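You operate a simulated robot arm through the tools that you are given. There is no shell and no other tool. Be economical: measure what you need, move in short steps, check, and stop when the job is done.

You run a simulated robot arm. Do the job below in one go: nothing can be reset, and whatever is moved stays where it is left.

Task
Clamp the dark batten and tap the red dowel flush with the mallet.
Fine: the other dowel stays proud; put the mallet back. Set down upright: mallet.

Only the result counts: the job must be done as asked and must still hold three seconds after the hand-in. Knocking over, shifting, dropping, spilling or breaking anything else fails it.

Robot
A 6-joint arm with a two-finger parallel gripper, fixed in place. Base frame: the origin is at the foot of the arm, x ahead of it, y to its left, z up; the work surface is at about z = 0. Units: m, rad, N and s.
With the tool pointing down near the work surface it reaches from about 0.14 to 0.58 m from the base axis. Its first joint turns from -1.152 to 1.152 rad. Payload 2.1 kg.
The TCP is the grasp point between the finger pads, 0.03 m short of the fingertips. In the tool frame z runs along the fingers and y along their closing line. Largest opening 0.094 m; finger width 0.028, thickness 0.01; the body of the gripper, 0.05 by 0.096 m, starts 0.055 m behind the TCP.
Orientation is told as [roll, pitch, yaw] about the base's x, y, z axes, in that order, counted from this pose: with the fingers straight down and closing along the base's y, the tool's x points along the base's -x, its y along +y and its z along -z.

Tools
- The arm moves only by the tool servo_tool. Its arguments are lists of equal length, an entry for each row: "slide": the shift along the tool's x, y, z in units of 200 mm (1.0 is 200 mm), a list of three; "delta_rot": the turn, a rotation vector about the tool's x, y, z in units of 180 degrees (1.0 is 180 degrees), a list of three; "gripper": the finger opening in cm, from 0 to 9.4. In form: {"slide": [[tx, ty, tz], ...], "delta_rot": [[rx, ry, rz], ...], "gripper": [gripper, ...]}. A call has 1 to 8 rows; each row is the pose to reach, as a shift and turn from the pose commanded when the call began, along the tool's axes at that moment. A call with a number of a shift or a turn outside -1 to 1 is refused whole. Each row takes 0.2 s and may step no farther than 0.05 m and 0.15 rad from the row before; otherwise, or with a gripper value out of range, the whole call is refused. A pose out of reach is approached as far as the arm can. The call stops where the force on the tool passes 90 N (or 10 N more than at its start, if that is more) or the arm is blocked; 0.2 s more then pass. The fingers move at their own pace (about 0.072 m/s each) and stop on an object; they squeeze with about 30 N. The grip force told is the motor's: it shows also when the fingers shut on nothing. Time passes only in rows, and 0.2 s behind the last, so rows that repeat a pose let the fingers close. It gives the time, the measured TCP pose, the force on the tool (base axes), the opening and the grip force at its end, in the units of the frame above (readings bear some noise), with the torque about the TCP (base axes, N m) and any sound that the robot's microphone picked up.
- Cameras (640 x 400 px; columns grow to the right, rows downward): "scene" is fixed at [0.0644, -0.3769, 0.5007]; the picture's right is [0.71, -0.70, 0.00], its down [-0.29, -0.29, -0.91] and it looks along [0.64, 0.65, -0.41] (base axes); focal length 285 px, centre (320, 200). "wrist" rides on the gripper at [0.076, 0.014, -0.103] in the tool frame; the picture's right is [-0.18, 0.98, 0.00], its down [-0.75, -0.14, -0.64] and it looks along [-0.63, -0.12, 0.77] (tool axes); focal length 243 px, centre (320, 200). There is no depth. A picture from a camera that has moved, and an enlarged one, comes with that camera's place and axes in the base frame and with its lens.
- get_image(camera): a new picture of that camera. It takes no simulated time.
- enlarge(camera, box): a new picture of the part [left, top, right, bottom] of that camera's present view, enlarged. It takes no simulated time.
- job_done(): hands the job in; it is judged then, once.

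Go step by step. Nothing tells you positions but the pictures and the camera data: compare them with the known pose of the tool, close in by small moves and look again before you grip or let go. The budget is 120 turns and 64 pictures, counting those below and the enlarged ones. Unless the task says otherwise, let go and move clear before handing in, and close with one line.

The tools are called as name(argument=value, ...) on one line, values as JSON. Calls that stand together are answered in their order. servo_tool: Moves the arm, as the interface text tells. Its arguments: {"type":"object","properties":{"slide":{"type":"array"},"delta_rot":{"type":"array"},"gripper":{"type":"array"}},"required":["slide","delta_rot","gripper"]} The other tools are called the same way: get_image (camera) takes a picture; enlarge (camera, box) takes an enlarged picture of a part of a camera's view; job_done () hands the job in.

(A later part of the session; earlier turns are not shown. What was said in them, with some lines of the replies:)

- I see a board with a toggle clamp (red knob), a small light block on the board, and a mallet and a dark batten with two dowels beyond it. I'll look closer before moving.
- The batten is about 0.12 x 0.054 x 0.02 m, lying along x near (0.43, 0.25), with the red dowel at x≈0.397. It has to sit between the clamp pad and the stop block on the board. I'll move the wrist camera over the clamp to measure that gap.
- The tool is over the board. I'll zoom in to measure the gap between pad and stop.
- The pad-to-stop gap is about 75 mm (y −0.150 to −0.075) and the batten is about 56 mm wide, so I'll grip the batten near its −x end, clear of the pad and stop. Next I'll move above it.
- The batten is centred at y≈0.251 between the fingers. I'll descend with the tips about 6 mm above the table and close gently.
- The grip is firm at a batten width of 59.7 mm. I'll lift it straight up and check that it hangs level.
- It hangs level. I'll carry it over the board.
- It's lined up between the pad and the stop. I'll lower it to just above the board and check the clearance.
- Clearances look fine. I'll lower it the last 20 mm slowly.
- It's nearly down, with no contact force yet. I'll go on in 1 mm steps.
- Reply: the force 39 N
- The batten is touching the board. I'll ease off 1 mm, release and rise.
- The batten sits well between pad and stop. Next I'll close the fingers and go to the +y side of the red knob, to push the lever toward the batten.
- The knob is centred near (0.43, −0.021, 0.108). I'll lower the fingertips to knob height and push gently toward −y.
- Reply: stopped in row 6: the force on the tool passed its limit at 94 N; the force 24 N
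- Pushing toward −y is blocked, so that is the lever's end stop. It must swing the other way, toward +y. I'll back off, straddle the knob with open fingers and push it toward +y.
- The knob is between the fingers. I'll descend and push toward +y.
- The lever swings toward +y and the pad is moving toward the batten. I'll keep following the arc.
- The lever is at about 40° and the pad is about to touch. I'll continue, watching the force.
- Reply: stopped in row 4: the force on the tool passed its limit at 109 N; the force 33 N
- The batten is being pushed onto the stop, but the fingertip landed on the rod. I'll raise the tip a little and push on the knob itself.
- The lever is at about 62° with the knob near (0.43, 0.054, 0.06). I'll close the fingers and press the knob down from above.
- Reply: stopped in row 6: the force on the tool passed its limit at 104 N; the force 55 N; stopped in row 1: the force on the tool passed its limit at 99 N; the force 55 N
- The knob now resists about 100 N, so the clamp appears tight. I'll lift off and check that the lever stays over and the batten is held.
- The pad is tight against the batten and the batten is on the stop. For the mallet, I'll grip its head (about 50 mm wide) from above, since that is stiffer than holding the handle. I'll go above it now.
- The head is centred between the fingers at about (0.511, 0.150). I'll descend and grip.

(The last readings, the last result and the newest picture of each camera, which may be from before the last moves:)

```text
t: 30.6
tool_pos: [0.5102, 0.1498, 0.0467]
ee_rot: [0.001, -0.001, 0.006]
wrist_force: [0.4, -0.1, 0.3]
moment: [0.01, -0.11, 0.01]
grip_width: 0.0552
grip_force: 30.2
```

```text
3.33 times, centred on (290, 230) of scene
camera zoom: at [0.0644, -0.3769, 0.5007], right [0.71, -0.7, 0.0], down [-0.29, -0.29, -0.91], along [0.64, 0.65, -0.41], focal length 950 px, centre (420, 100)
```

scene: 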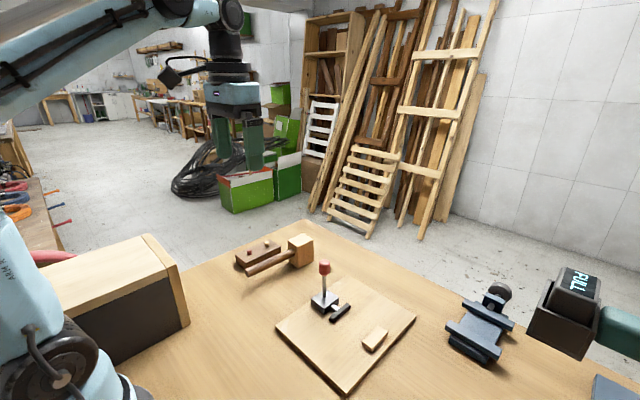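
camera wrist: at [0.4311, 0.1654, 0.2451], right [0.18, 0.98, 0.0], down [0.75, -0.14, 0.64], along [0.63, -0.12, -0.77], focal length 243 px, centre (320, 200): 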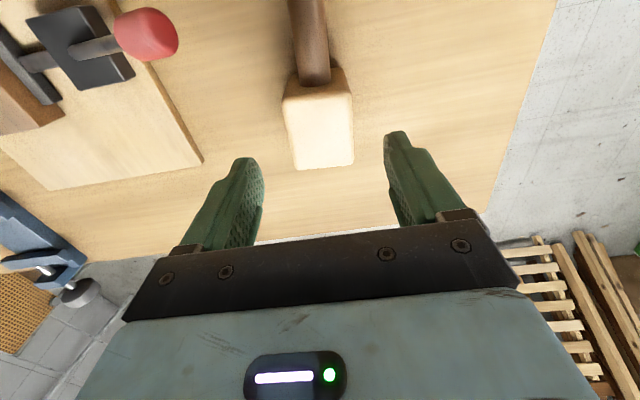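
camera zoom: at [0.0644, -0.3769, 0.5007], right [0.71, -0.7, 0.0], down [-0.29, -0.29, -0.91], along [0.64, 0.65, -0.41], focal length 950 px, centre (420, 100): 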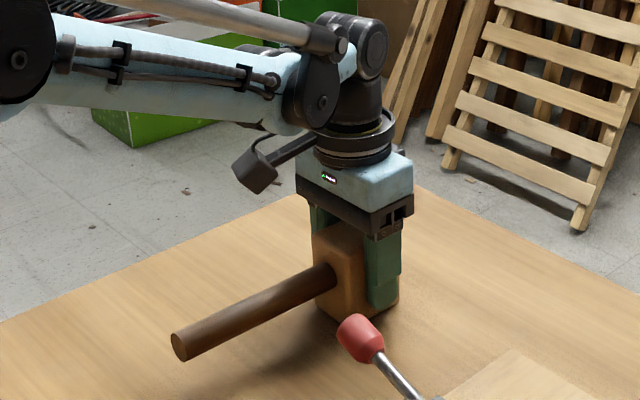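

The head is gripped at 55 mm, and its home TCP is (0.510, 0.1505, 0.047). I'll lift and carry it above the red dowel at about (0.383, −0.1215).

servo_tool(slide=[[0, 0, -0.15], [0, 0, -0.35], [0, 0, -0.55], [0, 0, -0.75], [0.08, -0.18, -0.75], [0.16, -0.36, -0.75], [0.24, -0.54, -0.75], [0.32, -0.68, -0.75]], delta_rot=[[0, 0, 0], [0, 0, 0], [0, 0, 0], [0, 0, 0], [0, 0, 0], [0, 0, 0], [0, 0, 0], [0, 0, 0]], gripper=[4, 4, 4, 4, 4, 4, 4, 4])

servo_tool(slide=[[0.08, -0.18, 0], [0.16, -0.36, 0], [0.24, -0.54, 0], [0.315, -0.68, 0], [0.315, -0.68, 0.2], [0.315, -0.68, 0.2]], delta_rot=[[0, 0, 0], [0, 0, 0], [0, 0, 0], [0, 0, 0], [0, 0, 0], [0, 0, 0]], gripper=[4, 4, 4, 4, 4, 4])

enlarge(camera="scene", box=[260, 200, 420, 360])

get_image(camera="wrist")

```text
t: 32.4
tool_pos: [0.4472, 0.0141, 0.1974]
ee_rot: [0.002, 0.002, 0.003]
wrist_force: [1.2, -0.1, -6.2]
moment: [-0.01, -0.08, -0.01]
grip_width: 0.0546
grip_force: 30.0
```

```text
t: 33.8
tool_pos: [0.3831, -0.1206, 0.1567]
ee_rot: [0.001, 0.0, 0.004]
wrist_force: [-0.1, 0.0, -6.0]
moment: [0.01, -0.05, 0.01]
grip_width: 0.0545
grip_force: 30.3
```

```text
2.50 times, centred on (340, 280) of scene
camera zoom: at [0.0644, -0.3769, 0.5007], right [0.71, -0.7, 0.0], down [-0.29, -0.29, -0.91], along [0.64, 0.65, -0.41], focal length 712 px, centre (270, 0)
```

zoom: 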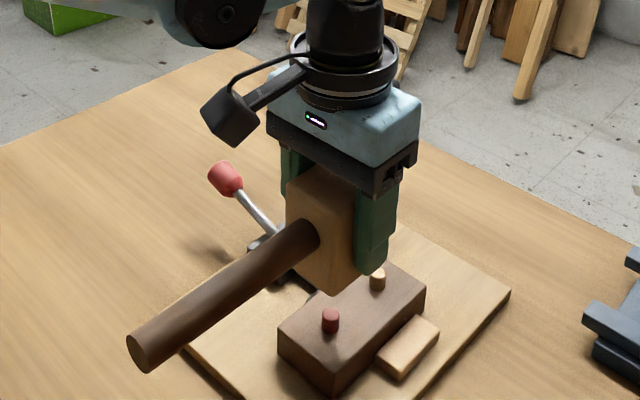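

```text
25 pictures are left
camera wrist: at [0.307, -0.1066, 0.2585], right [0.18, 0.98, 0.0], down [0.75, -0.14, 0.64], along [0.63, -0.12, -0.77], focal length 243 px, centre (320, 200)
```

wrist: 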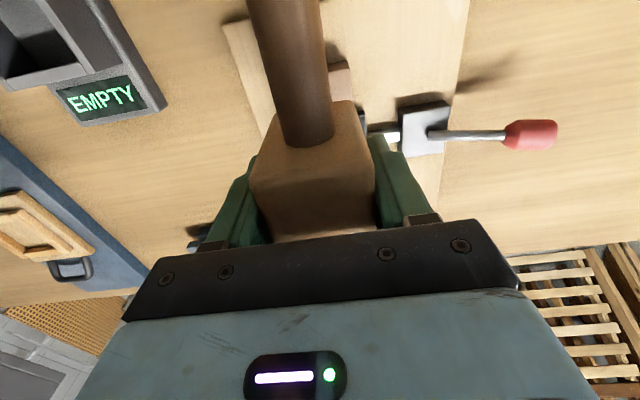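

The head is over the dowel. I'll lower it to just above and check the alignment.

servo_tool(slide=[[0, -0.003, 0.15], [0, -0.003, 0.24], [0, -0.003, 0.24]], delta_rot=[[0, 0, 0], [0, 0, 0], [0, 0, 0]], gripper=[4, 4, 4])

enlarge(camera="scene", box=[300, 240, 400, 340])

```text
t: 34.6
tool_pos: [0.3834, -0.1218, 0.1076]
ee_rot: [0.001, 0.0, 0.003]
wrist_force: [0.4, -0.1, -5.8]
moment: [-0.01, -0.1, 0.0]
grip_width: 0.0546
grip_force: 29.8
```

```text
4.00 times, centred on (350, 290) of scene
camera zoom: at [0.0644, -0.3769, 0.5007], right [0.71, -0.7, 0.0], down [-0.29, -0.29, -0.91], along [0.64, 0.65, -0.41], focal length 1140 px, centre (200, -160)
```

zoom: 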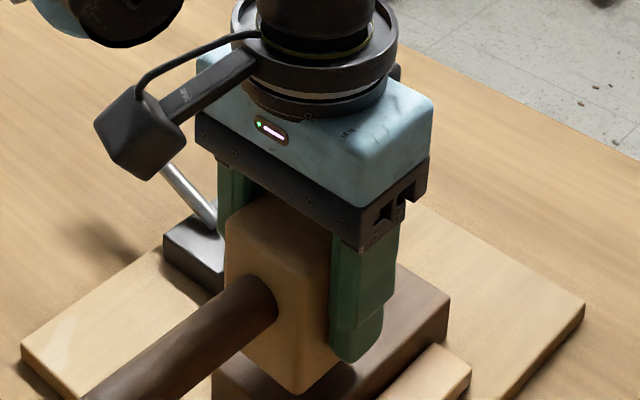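

Aligned. First tap, at a moderate pace.

servo_tool(slide=[[0, 0, -0.1], [0, 0, 0.1]], delta_rot=[[0, 0, 0], [0, 0, 0]], gripper=[4, 4])

```text
t: 35.2
tool_pos: [0.3846, -0.1207, 0.0886]
ee_rot: [0.003, 0.0, 0.004]
wrist_force: [-0.1, 0.3, -5.7]
moment: [-0.01, -0.11, 0.0]
grip_width: 0.0542
grip_force: 29.6
```

No contact force remains at head-bottom z≈0.042. I'll tap again a little deeper.

servo_tool(slide=[[0, 0, -0.15], [0, 0, 0.03]], delta_rot=[[0, 0, 0], [0, 0, 0]], gripper=[4, 4])

enlarge(camera="scene", box=[300, 240, 400, 340])

```text
t: 35.8
tool_pos: [0.3828, -0.1221, 0.0833]
ee_rot: [0.002, 0.0, 0.003]
wrist_force: [1.4, 1.6, 30.9]
moment: [-0.12, 0.1, -0.02]
grip_width: 0.0544
grip_force: 30.7
```

```text
4.00 times, centred on (350, 290) of scene
camera zoom: at [0.0643, -0.3769, 0.5008], right [0.71, -0.7, 0.0], down [-0.29, -0.29, -0.91], along [0.64, 0.65, -0.41], focal length 1140 px, centre (200, -160)
```

zoom: 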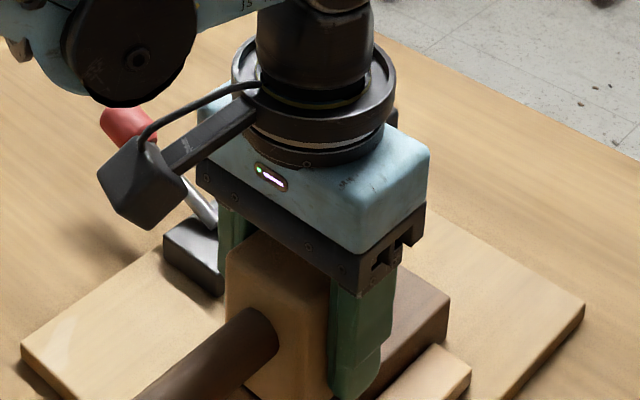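

There's contact at about 31 N. I'll raise the head to see how far the dowel has gone.

servo_tool(slide=[[0, 0, -0.15], [0, 0, -0.37], [0, 0, -0.37]], delta_rot=[[0, 0, 0], [0, 0, 0], [0, 0, 0]], gripper=[4, 4, 4])

enlarge(camera="scene", box=[320, 290, 390, 350])

```text
t: 36.6
tool_pos: [0.3842, -0.1205, 0.1569]
ee_rot: [0.001, -0.001, 0.005]
wrist_force: [0.1, -0.4, -5.9]
moment: [0.02, -0.08, -0.03]
grip_width: 0.0546
grip_force: 30.1
```

```text
6.67 times, centred on (355, 320) of scene
camera zoom: at [0.0644, -0.3769, 0.5007], right [0.71, -0.7, 0.0], down [-0.29, -0.29, -0.91], along [0.64, 0.65, -0.41], focal length 1900 px, centre (87, -600)
```

zoom: 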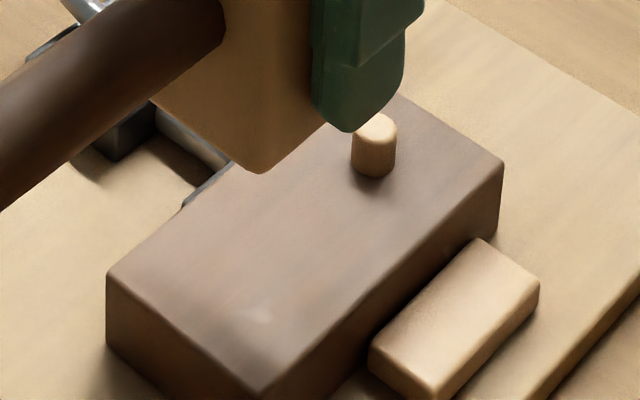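

The red dowel no longer stands up. I'll zoom in to confirm it's flush.

enlarge(camera="scene", box=[330, 305, 370, 335])

enlarge(camera="scene", box=[240, 240, 440, 390])

```text
13.33 times, centred on (350, 320) of scene
camera zoom: at [0.0644, -0.3769, 0.5007], right [0.71, -0.7, 0.0], down [-0.29, -0.29, -0.91], along [0.64, 0.65, -0.41], focal length 3800 px, centre (-80, -1400)
```

zoom: 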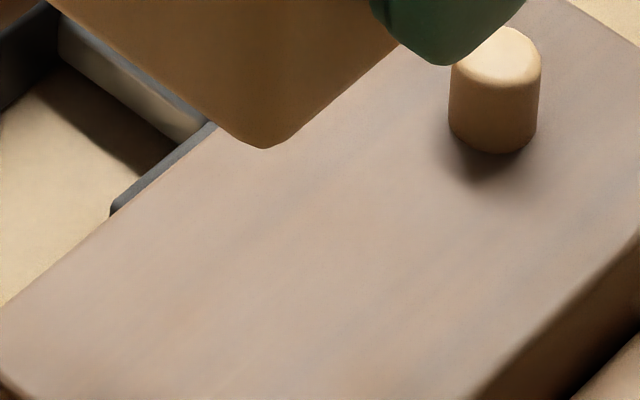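

```text
2.67 times, centred on (340, 315) of scene
camera zoom: at [0.0644, -0.3769, 0.5007], right [0.71, -0.7, 0.0], down [-0.29, -0.29, -0.91], along [0.64, 0.65, -0.41], focal length 760 px, centre (267, -107)
```

zoom: 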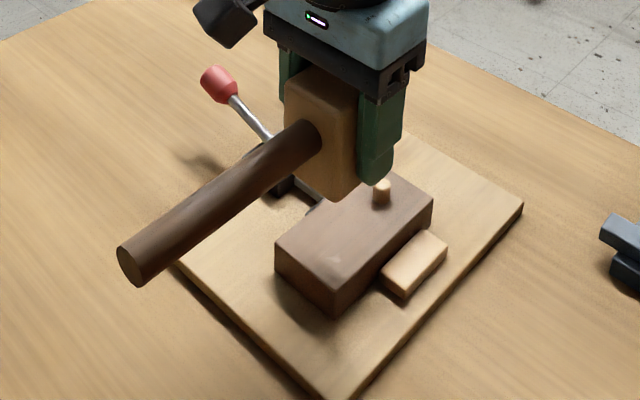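

The red dowel is flush, the other is still proud, and the clamp is intact. I'll carry the mallet back the way it came.

servo_tool(slide=[[0, 0, -0.2], [-0.08, 0.18, -0.2], [-0.16, 0.36, -0.2], [-0.24, 0.54, -0.2], [-0.315, 0.68, -0.2]], delta_rot=[[0, 0, 0], [0, 0, 0], [0, 0, 0], [0, 0, 0], [0, 0, 0]], gripper=[4, 4, 4, 4, 4])

servo_tool(slide=[[-0.08, 0.18, 0], [-0.16, 0.36, 0], [-0.24, 0.54, 0], [-0.32, 0.68, 0], [-0.32, 0.68, 0.0], [-0.32, 0.68, 0.2], [-0.32, 0.68, 0.4], [-0.32, 0.68, 0.4]], delta_rot=[[0, 0, 0], [0, 0, 0], [0, 0, 0], [0, 0, 0], [0, 0, 0], [0, 0, 0], [0, 0, 0], [0, 0, 0]], gripper=[4, 4, 4, 4, 4, 4, 4, 4])

enlarge(camera="scene", box=[230, 170, 350, 290])

```text
t: 37.8
tool_pos: [0.4453, 0.013, 0.1961]
ee_rot: [0.002, 0.0, 0.004]
wrist_force: [-0.1, -0.2, -5.8]
moment: [0.0, -0.1, -0.06]
grip_width: 0.0541
grip_force: 30.0
```

```text
t: 39.6
tool_pos: [0.5104, 0.1498, 0.1171]
ee_rot: [0.0, -0.002, 0.003]
wrist_force: [-0.8, -0.7, -5.8]
moment: [-0.03, -0.08, -0.03]
grip_width: 0.0543
grip_force: 29.7
```

```text
3.33 times, centred on (290, 230) of scene
camera zoom: at [0.0644, -0.3769, 0.5007], right [0.71, -0.7, 0.0], down [-0.29, -0.29, -0.91], along [0.64, 0.65, -0.41], focal length 950 px, centre (420, 100)
```

zoom: 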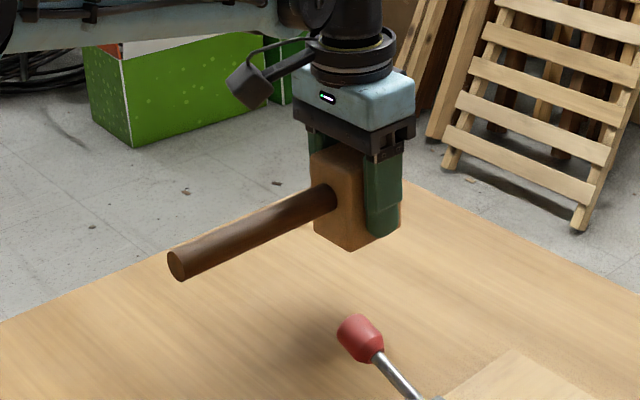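

The mallet is over its original spot. I'll lower it to just above table contact and then feel for the surface.

servo_tool(slide=[[0, 0, 0.15], [0, 0, 0.27], [0, 0, 0.32], [0, 0, 0.335], [0, 0, 0.345]], delta_rot=[[0, 0, 0], [0, 0, 0], [0, 0, 0], [0, 0, 0], [0, 0, 0]], gripper=[4, 4, 4, 4, 4])

servo_tool(slide=[[0, 0, 0.005], [0, 0, 0.01]], delta_rot=[[0, 0, 0], [0, 0, 0]], gripper=[4, 4])

```text
t: 40.8
tool_pos: [0.5096, 0.1506, 0.0494]
ee_rot: [0.002, -0.001, 0.005]
wrist_force: [0.0, 0.1, -5.0]
moment: [0.02, -0.1, 0.03]
grip_width: 0.0545
grip_force: 29.9
```

```text
t: 41.4
tool_pos: [0.509, 0.1508, 0.045]
ee_rot: [0.002, 0.0, 0.005]
wrist_force: [-0.2, -0.8, -6.3]
moment: [0.01, -0.08, 0.0]
grip_width: 0.0543
grip_force: 30.0
```

servo_tool(slide=[[0, 0, 0.004], [0, 0, 0.008]], delta_rot=[[0, 0, 0], [0, 0, 0]], gripper=[4, 4])

```text
t: 42.0
tool_pos: [0.5098, 0.1512, 0.0447]
ee_rot: [0.003, 0.001, 0.003]
wrist_force: [0.4, -0.2, -6.9]
moment: [-0.01, -0.06, -0.02]
grip_width: 0.0543
grip_force: 29.9
```

There's still no contact, so the head probably slid up slightly in the grip during the taps. I'll keep feeling downward.

servo_tool(slide=[[0, 0, 0.005], [0, 0, 0.01]], delta_rot=[[0, 0, 0], [0, 0, 0]], gripper=[4, 4])

enlarge(camera="scene", box=[260, 220, 330, 280])

```text
t: 42.6
tool_pos: [0.5091, 0.151, 0.0426]
ee_rot: [0.001, 0.001, 0.004]
wrist_force: [-0.1, -0.4, -6.7]
moment: [-0.01, -0.09, 0.0]
grip_width: 0.0545
grip_force: 30.1
```

```text
6.67 times, centred on (295, 250) of scene
camera zoom: at [0.0644, -0.3769, 0.5007], right [0.71, -0.7, 0.0], down [-0.29, -0.29, -0.91], along [0.64, 0.65, -0.41], focal length 1900 px, centre (487, -133)
```

zoom: 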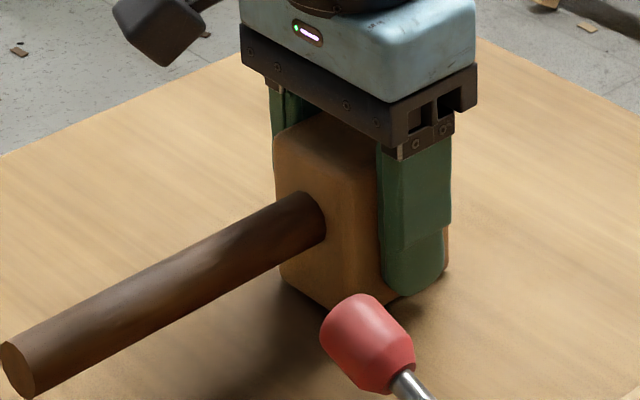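

servo_tool(slide=[[0, 0, 0.005], [0, 0, 0.01], [0, 0, 0.015]], delta_rot=[[0, 0, 0], [0, 0, 0], [0, 0, 0]], gripper=[4, 4, 4])

```text
t: 43.4
tool_pos: [0.5106, 0.1503, 0.041]
ee_rot: [0.003, 0.0, 0.003]
wrist_force: [-3.9, 1.2, 29.5]
moment: [-0.26, -0.02, -0.04]
grip_width: 0.0547
grip_force: 30.1
```

The mallet is on the table. I'll ease up slightly, open, rise and inspect.

servo_tool(slide=[[0, 0, -0.004], [0, 0, -0.004], [0, 0, -0.004], [0, 0, -0.004]], delta_rot=[[0, 0, 0], [0, 0, 0], [0, 0, 0], [0, 0, 0]], gripper=[4, 6, 8, 8])

servo_tool(slide=[[0, 0, -0.15], [0, 0, -0.35], [0, 0, -0.55], [0, 0, -0.75], [0.2, 0, -0.85], [0.44, 0, -0.9]], delta_rot=[[0, 0, 0], [0, 0, 0], [0, 0, 0], [0, 0, 0], [0, 0, 0], [0, 0, 0]], gripper=[8, 8, 8, 8, 8, 8])

enlarge(camera="scene", box=[220, 200, 420, 360])

get_image(camera="wrist")

```text
t: 44.4
tool_pos: [0.5118, 0.1504, 0.0412]
ee_rot: [0.002, -0.001, 0.005]
wrist_force: [0.4, 0.7, -0.5]
moment: [0.04, 0.06, 0.0]
grip_width: 0.0799
grip_force: 0.1
```

```text
t: 45.8
tool_pos: [0.4224, 0.1496, 0.2177]
ee_rot: [0.004, 0.0, 0.003]
wrist_force: [0.1, 0.4, -0.4]
moment: [-0.03, -0.01, -0.01]
grip_width: 0.0797
grip_force: 0.0
```

```text
2.50 times, centred on (320, 280) of scene
camera zoom: at [0.0645, -0.3769, 0.5007], right [0.71, -0.7, 0.0], down [-0.29, -0.29, -0.91], along [0.64, 0.65, -0.41], focal length 712 px, centre (320, 0)
```

zoom: 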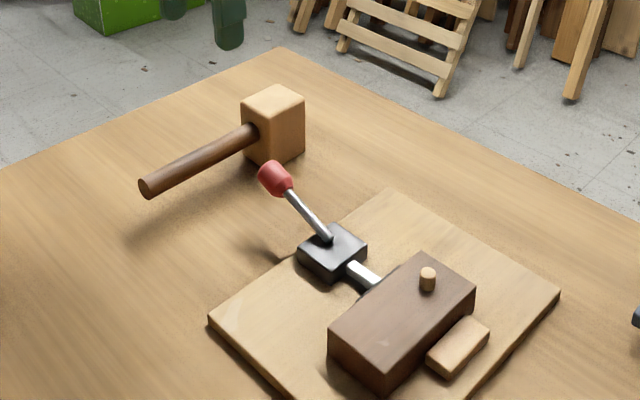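

```text
16 pictures are left
camera wrist: at [0.3456, 0.1642, 0.322], right [0.18, 0.98, 0.0], down [0.75, -0.14, 0.64], along [0.63, -0.12, -0.77], focal length 243 px, centre (320, 200)
```

wrist: 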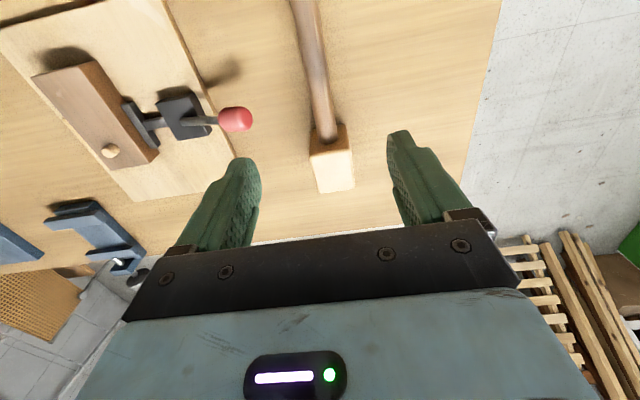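

The mallet is upright at home. I'll take one close look at the batten from above to confirm the dowel is flush and the clamp holds.

servo_tool(slide=[[0.1, -0.2, 0], [0.2, -0.42, 0], [0.3, -0.63, 0], [0.4, -0.84, 0], [0.45, -0.99, 0]], delta_rot=[[0, 0, 0], [0, 0, 0], [0, 0, 0], [0, 0, 0], [0, 0, 0]], gripper=[8, 8, 8, 8, 8])

servo_tool(slide=[[0.0, -0.2, 0.0], [0, -0.34, 0.0], [0, -0.34, 0.15], [0, -0.34, 0.15]], delta_rot=[[0, 0, 0], [0, 0, 0], [0, 0, 0], [0, 0, 0]], gripper=[8, 8, 8, 8])

enlarge(camera="wrist", box=[200, 20, 440, 220])

enlarge(camera="scene", box=[320, 290, 390, 350])

```text
t: 47.0
tool_pos: [0.3323, -0.0484, 0.2202]
ee_rot: [0.002, 0.001, 0.005]
wrist_force: [0.7, -0.1, 1.5]
moment: [0.03, 0.0, 0.01]
grip_width: 0.08
grip_force: 0.0
```

```text
t: 48.0
tool_pos: [0.3338, -0.1153, 0.1907]
ee_rot: [0.001, 0.002, 0.004]
wrist_force: [0.2, -0.1, -1.0]
moment: [-0.02, 0.01, 0.0]
grip_width: 0.08
grip_force: 0.1
```

```text
2.00 times, centred on (320, 120) of wrist
camera zoom: at [0.257, -0.1019, 0.2931], right [0.18, 0.98, 0.0], down [0.75, -0.14, 0.64], along [0.63, -0.12, -0.77], focal length 485 px, centre (320, 360)
```

zoom: 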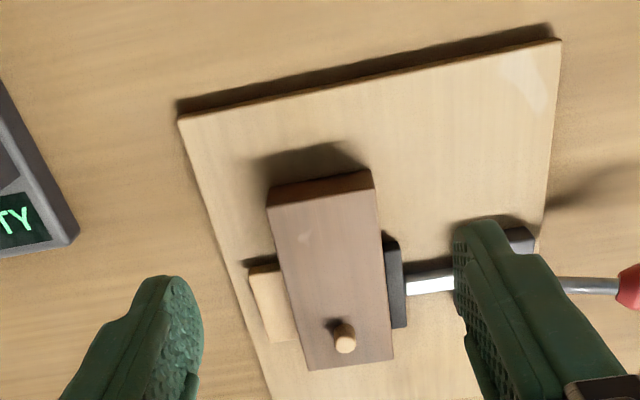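

```text
6.67 times, centred on (355, 320) of scene
camera zoom: at [0.0644, -0.3769, 0.5007], right [0.71, -0.7, 0.0], down [-0.29, -0.29, -0.91], along [0.64, 0.65, -0.41], focal length 1900 px, centre (87, -600)
```

zoom: 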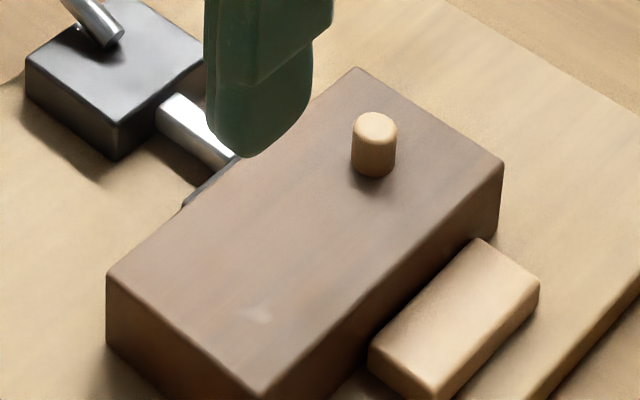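

The dowel is flush, the other dowel still stands proud, the pad holds the batten on the stop, and the mallet is back upright. The arm is clear, so I'm handing in.

job_done()

```text
The job is handed in.
```

The dark batten is clamped against the stop, the red dowel is tapped flush, the other dowel is still proud, and the mallet is back upright in its place; the job is handed in.
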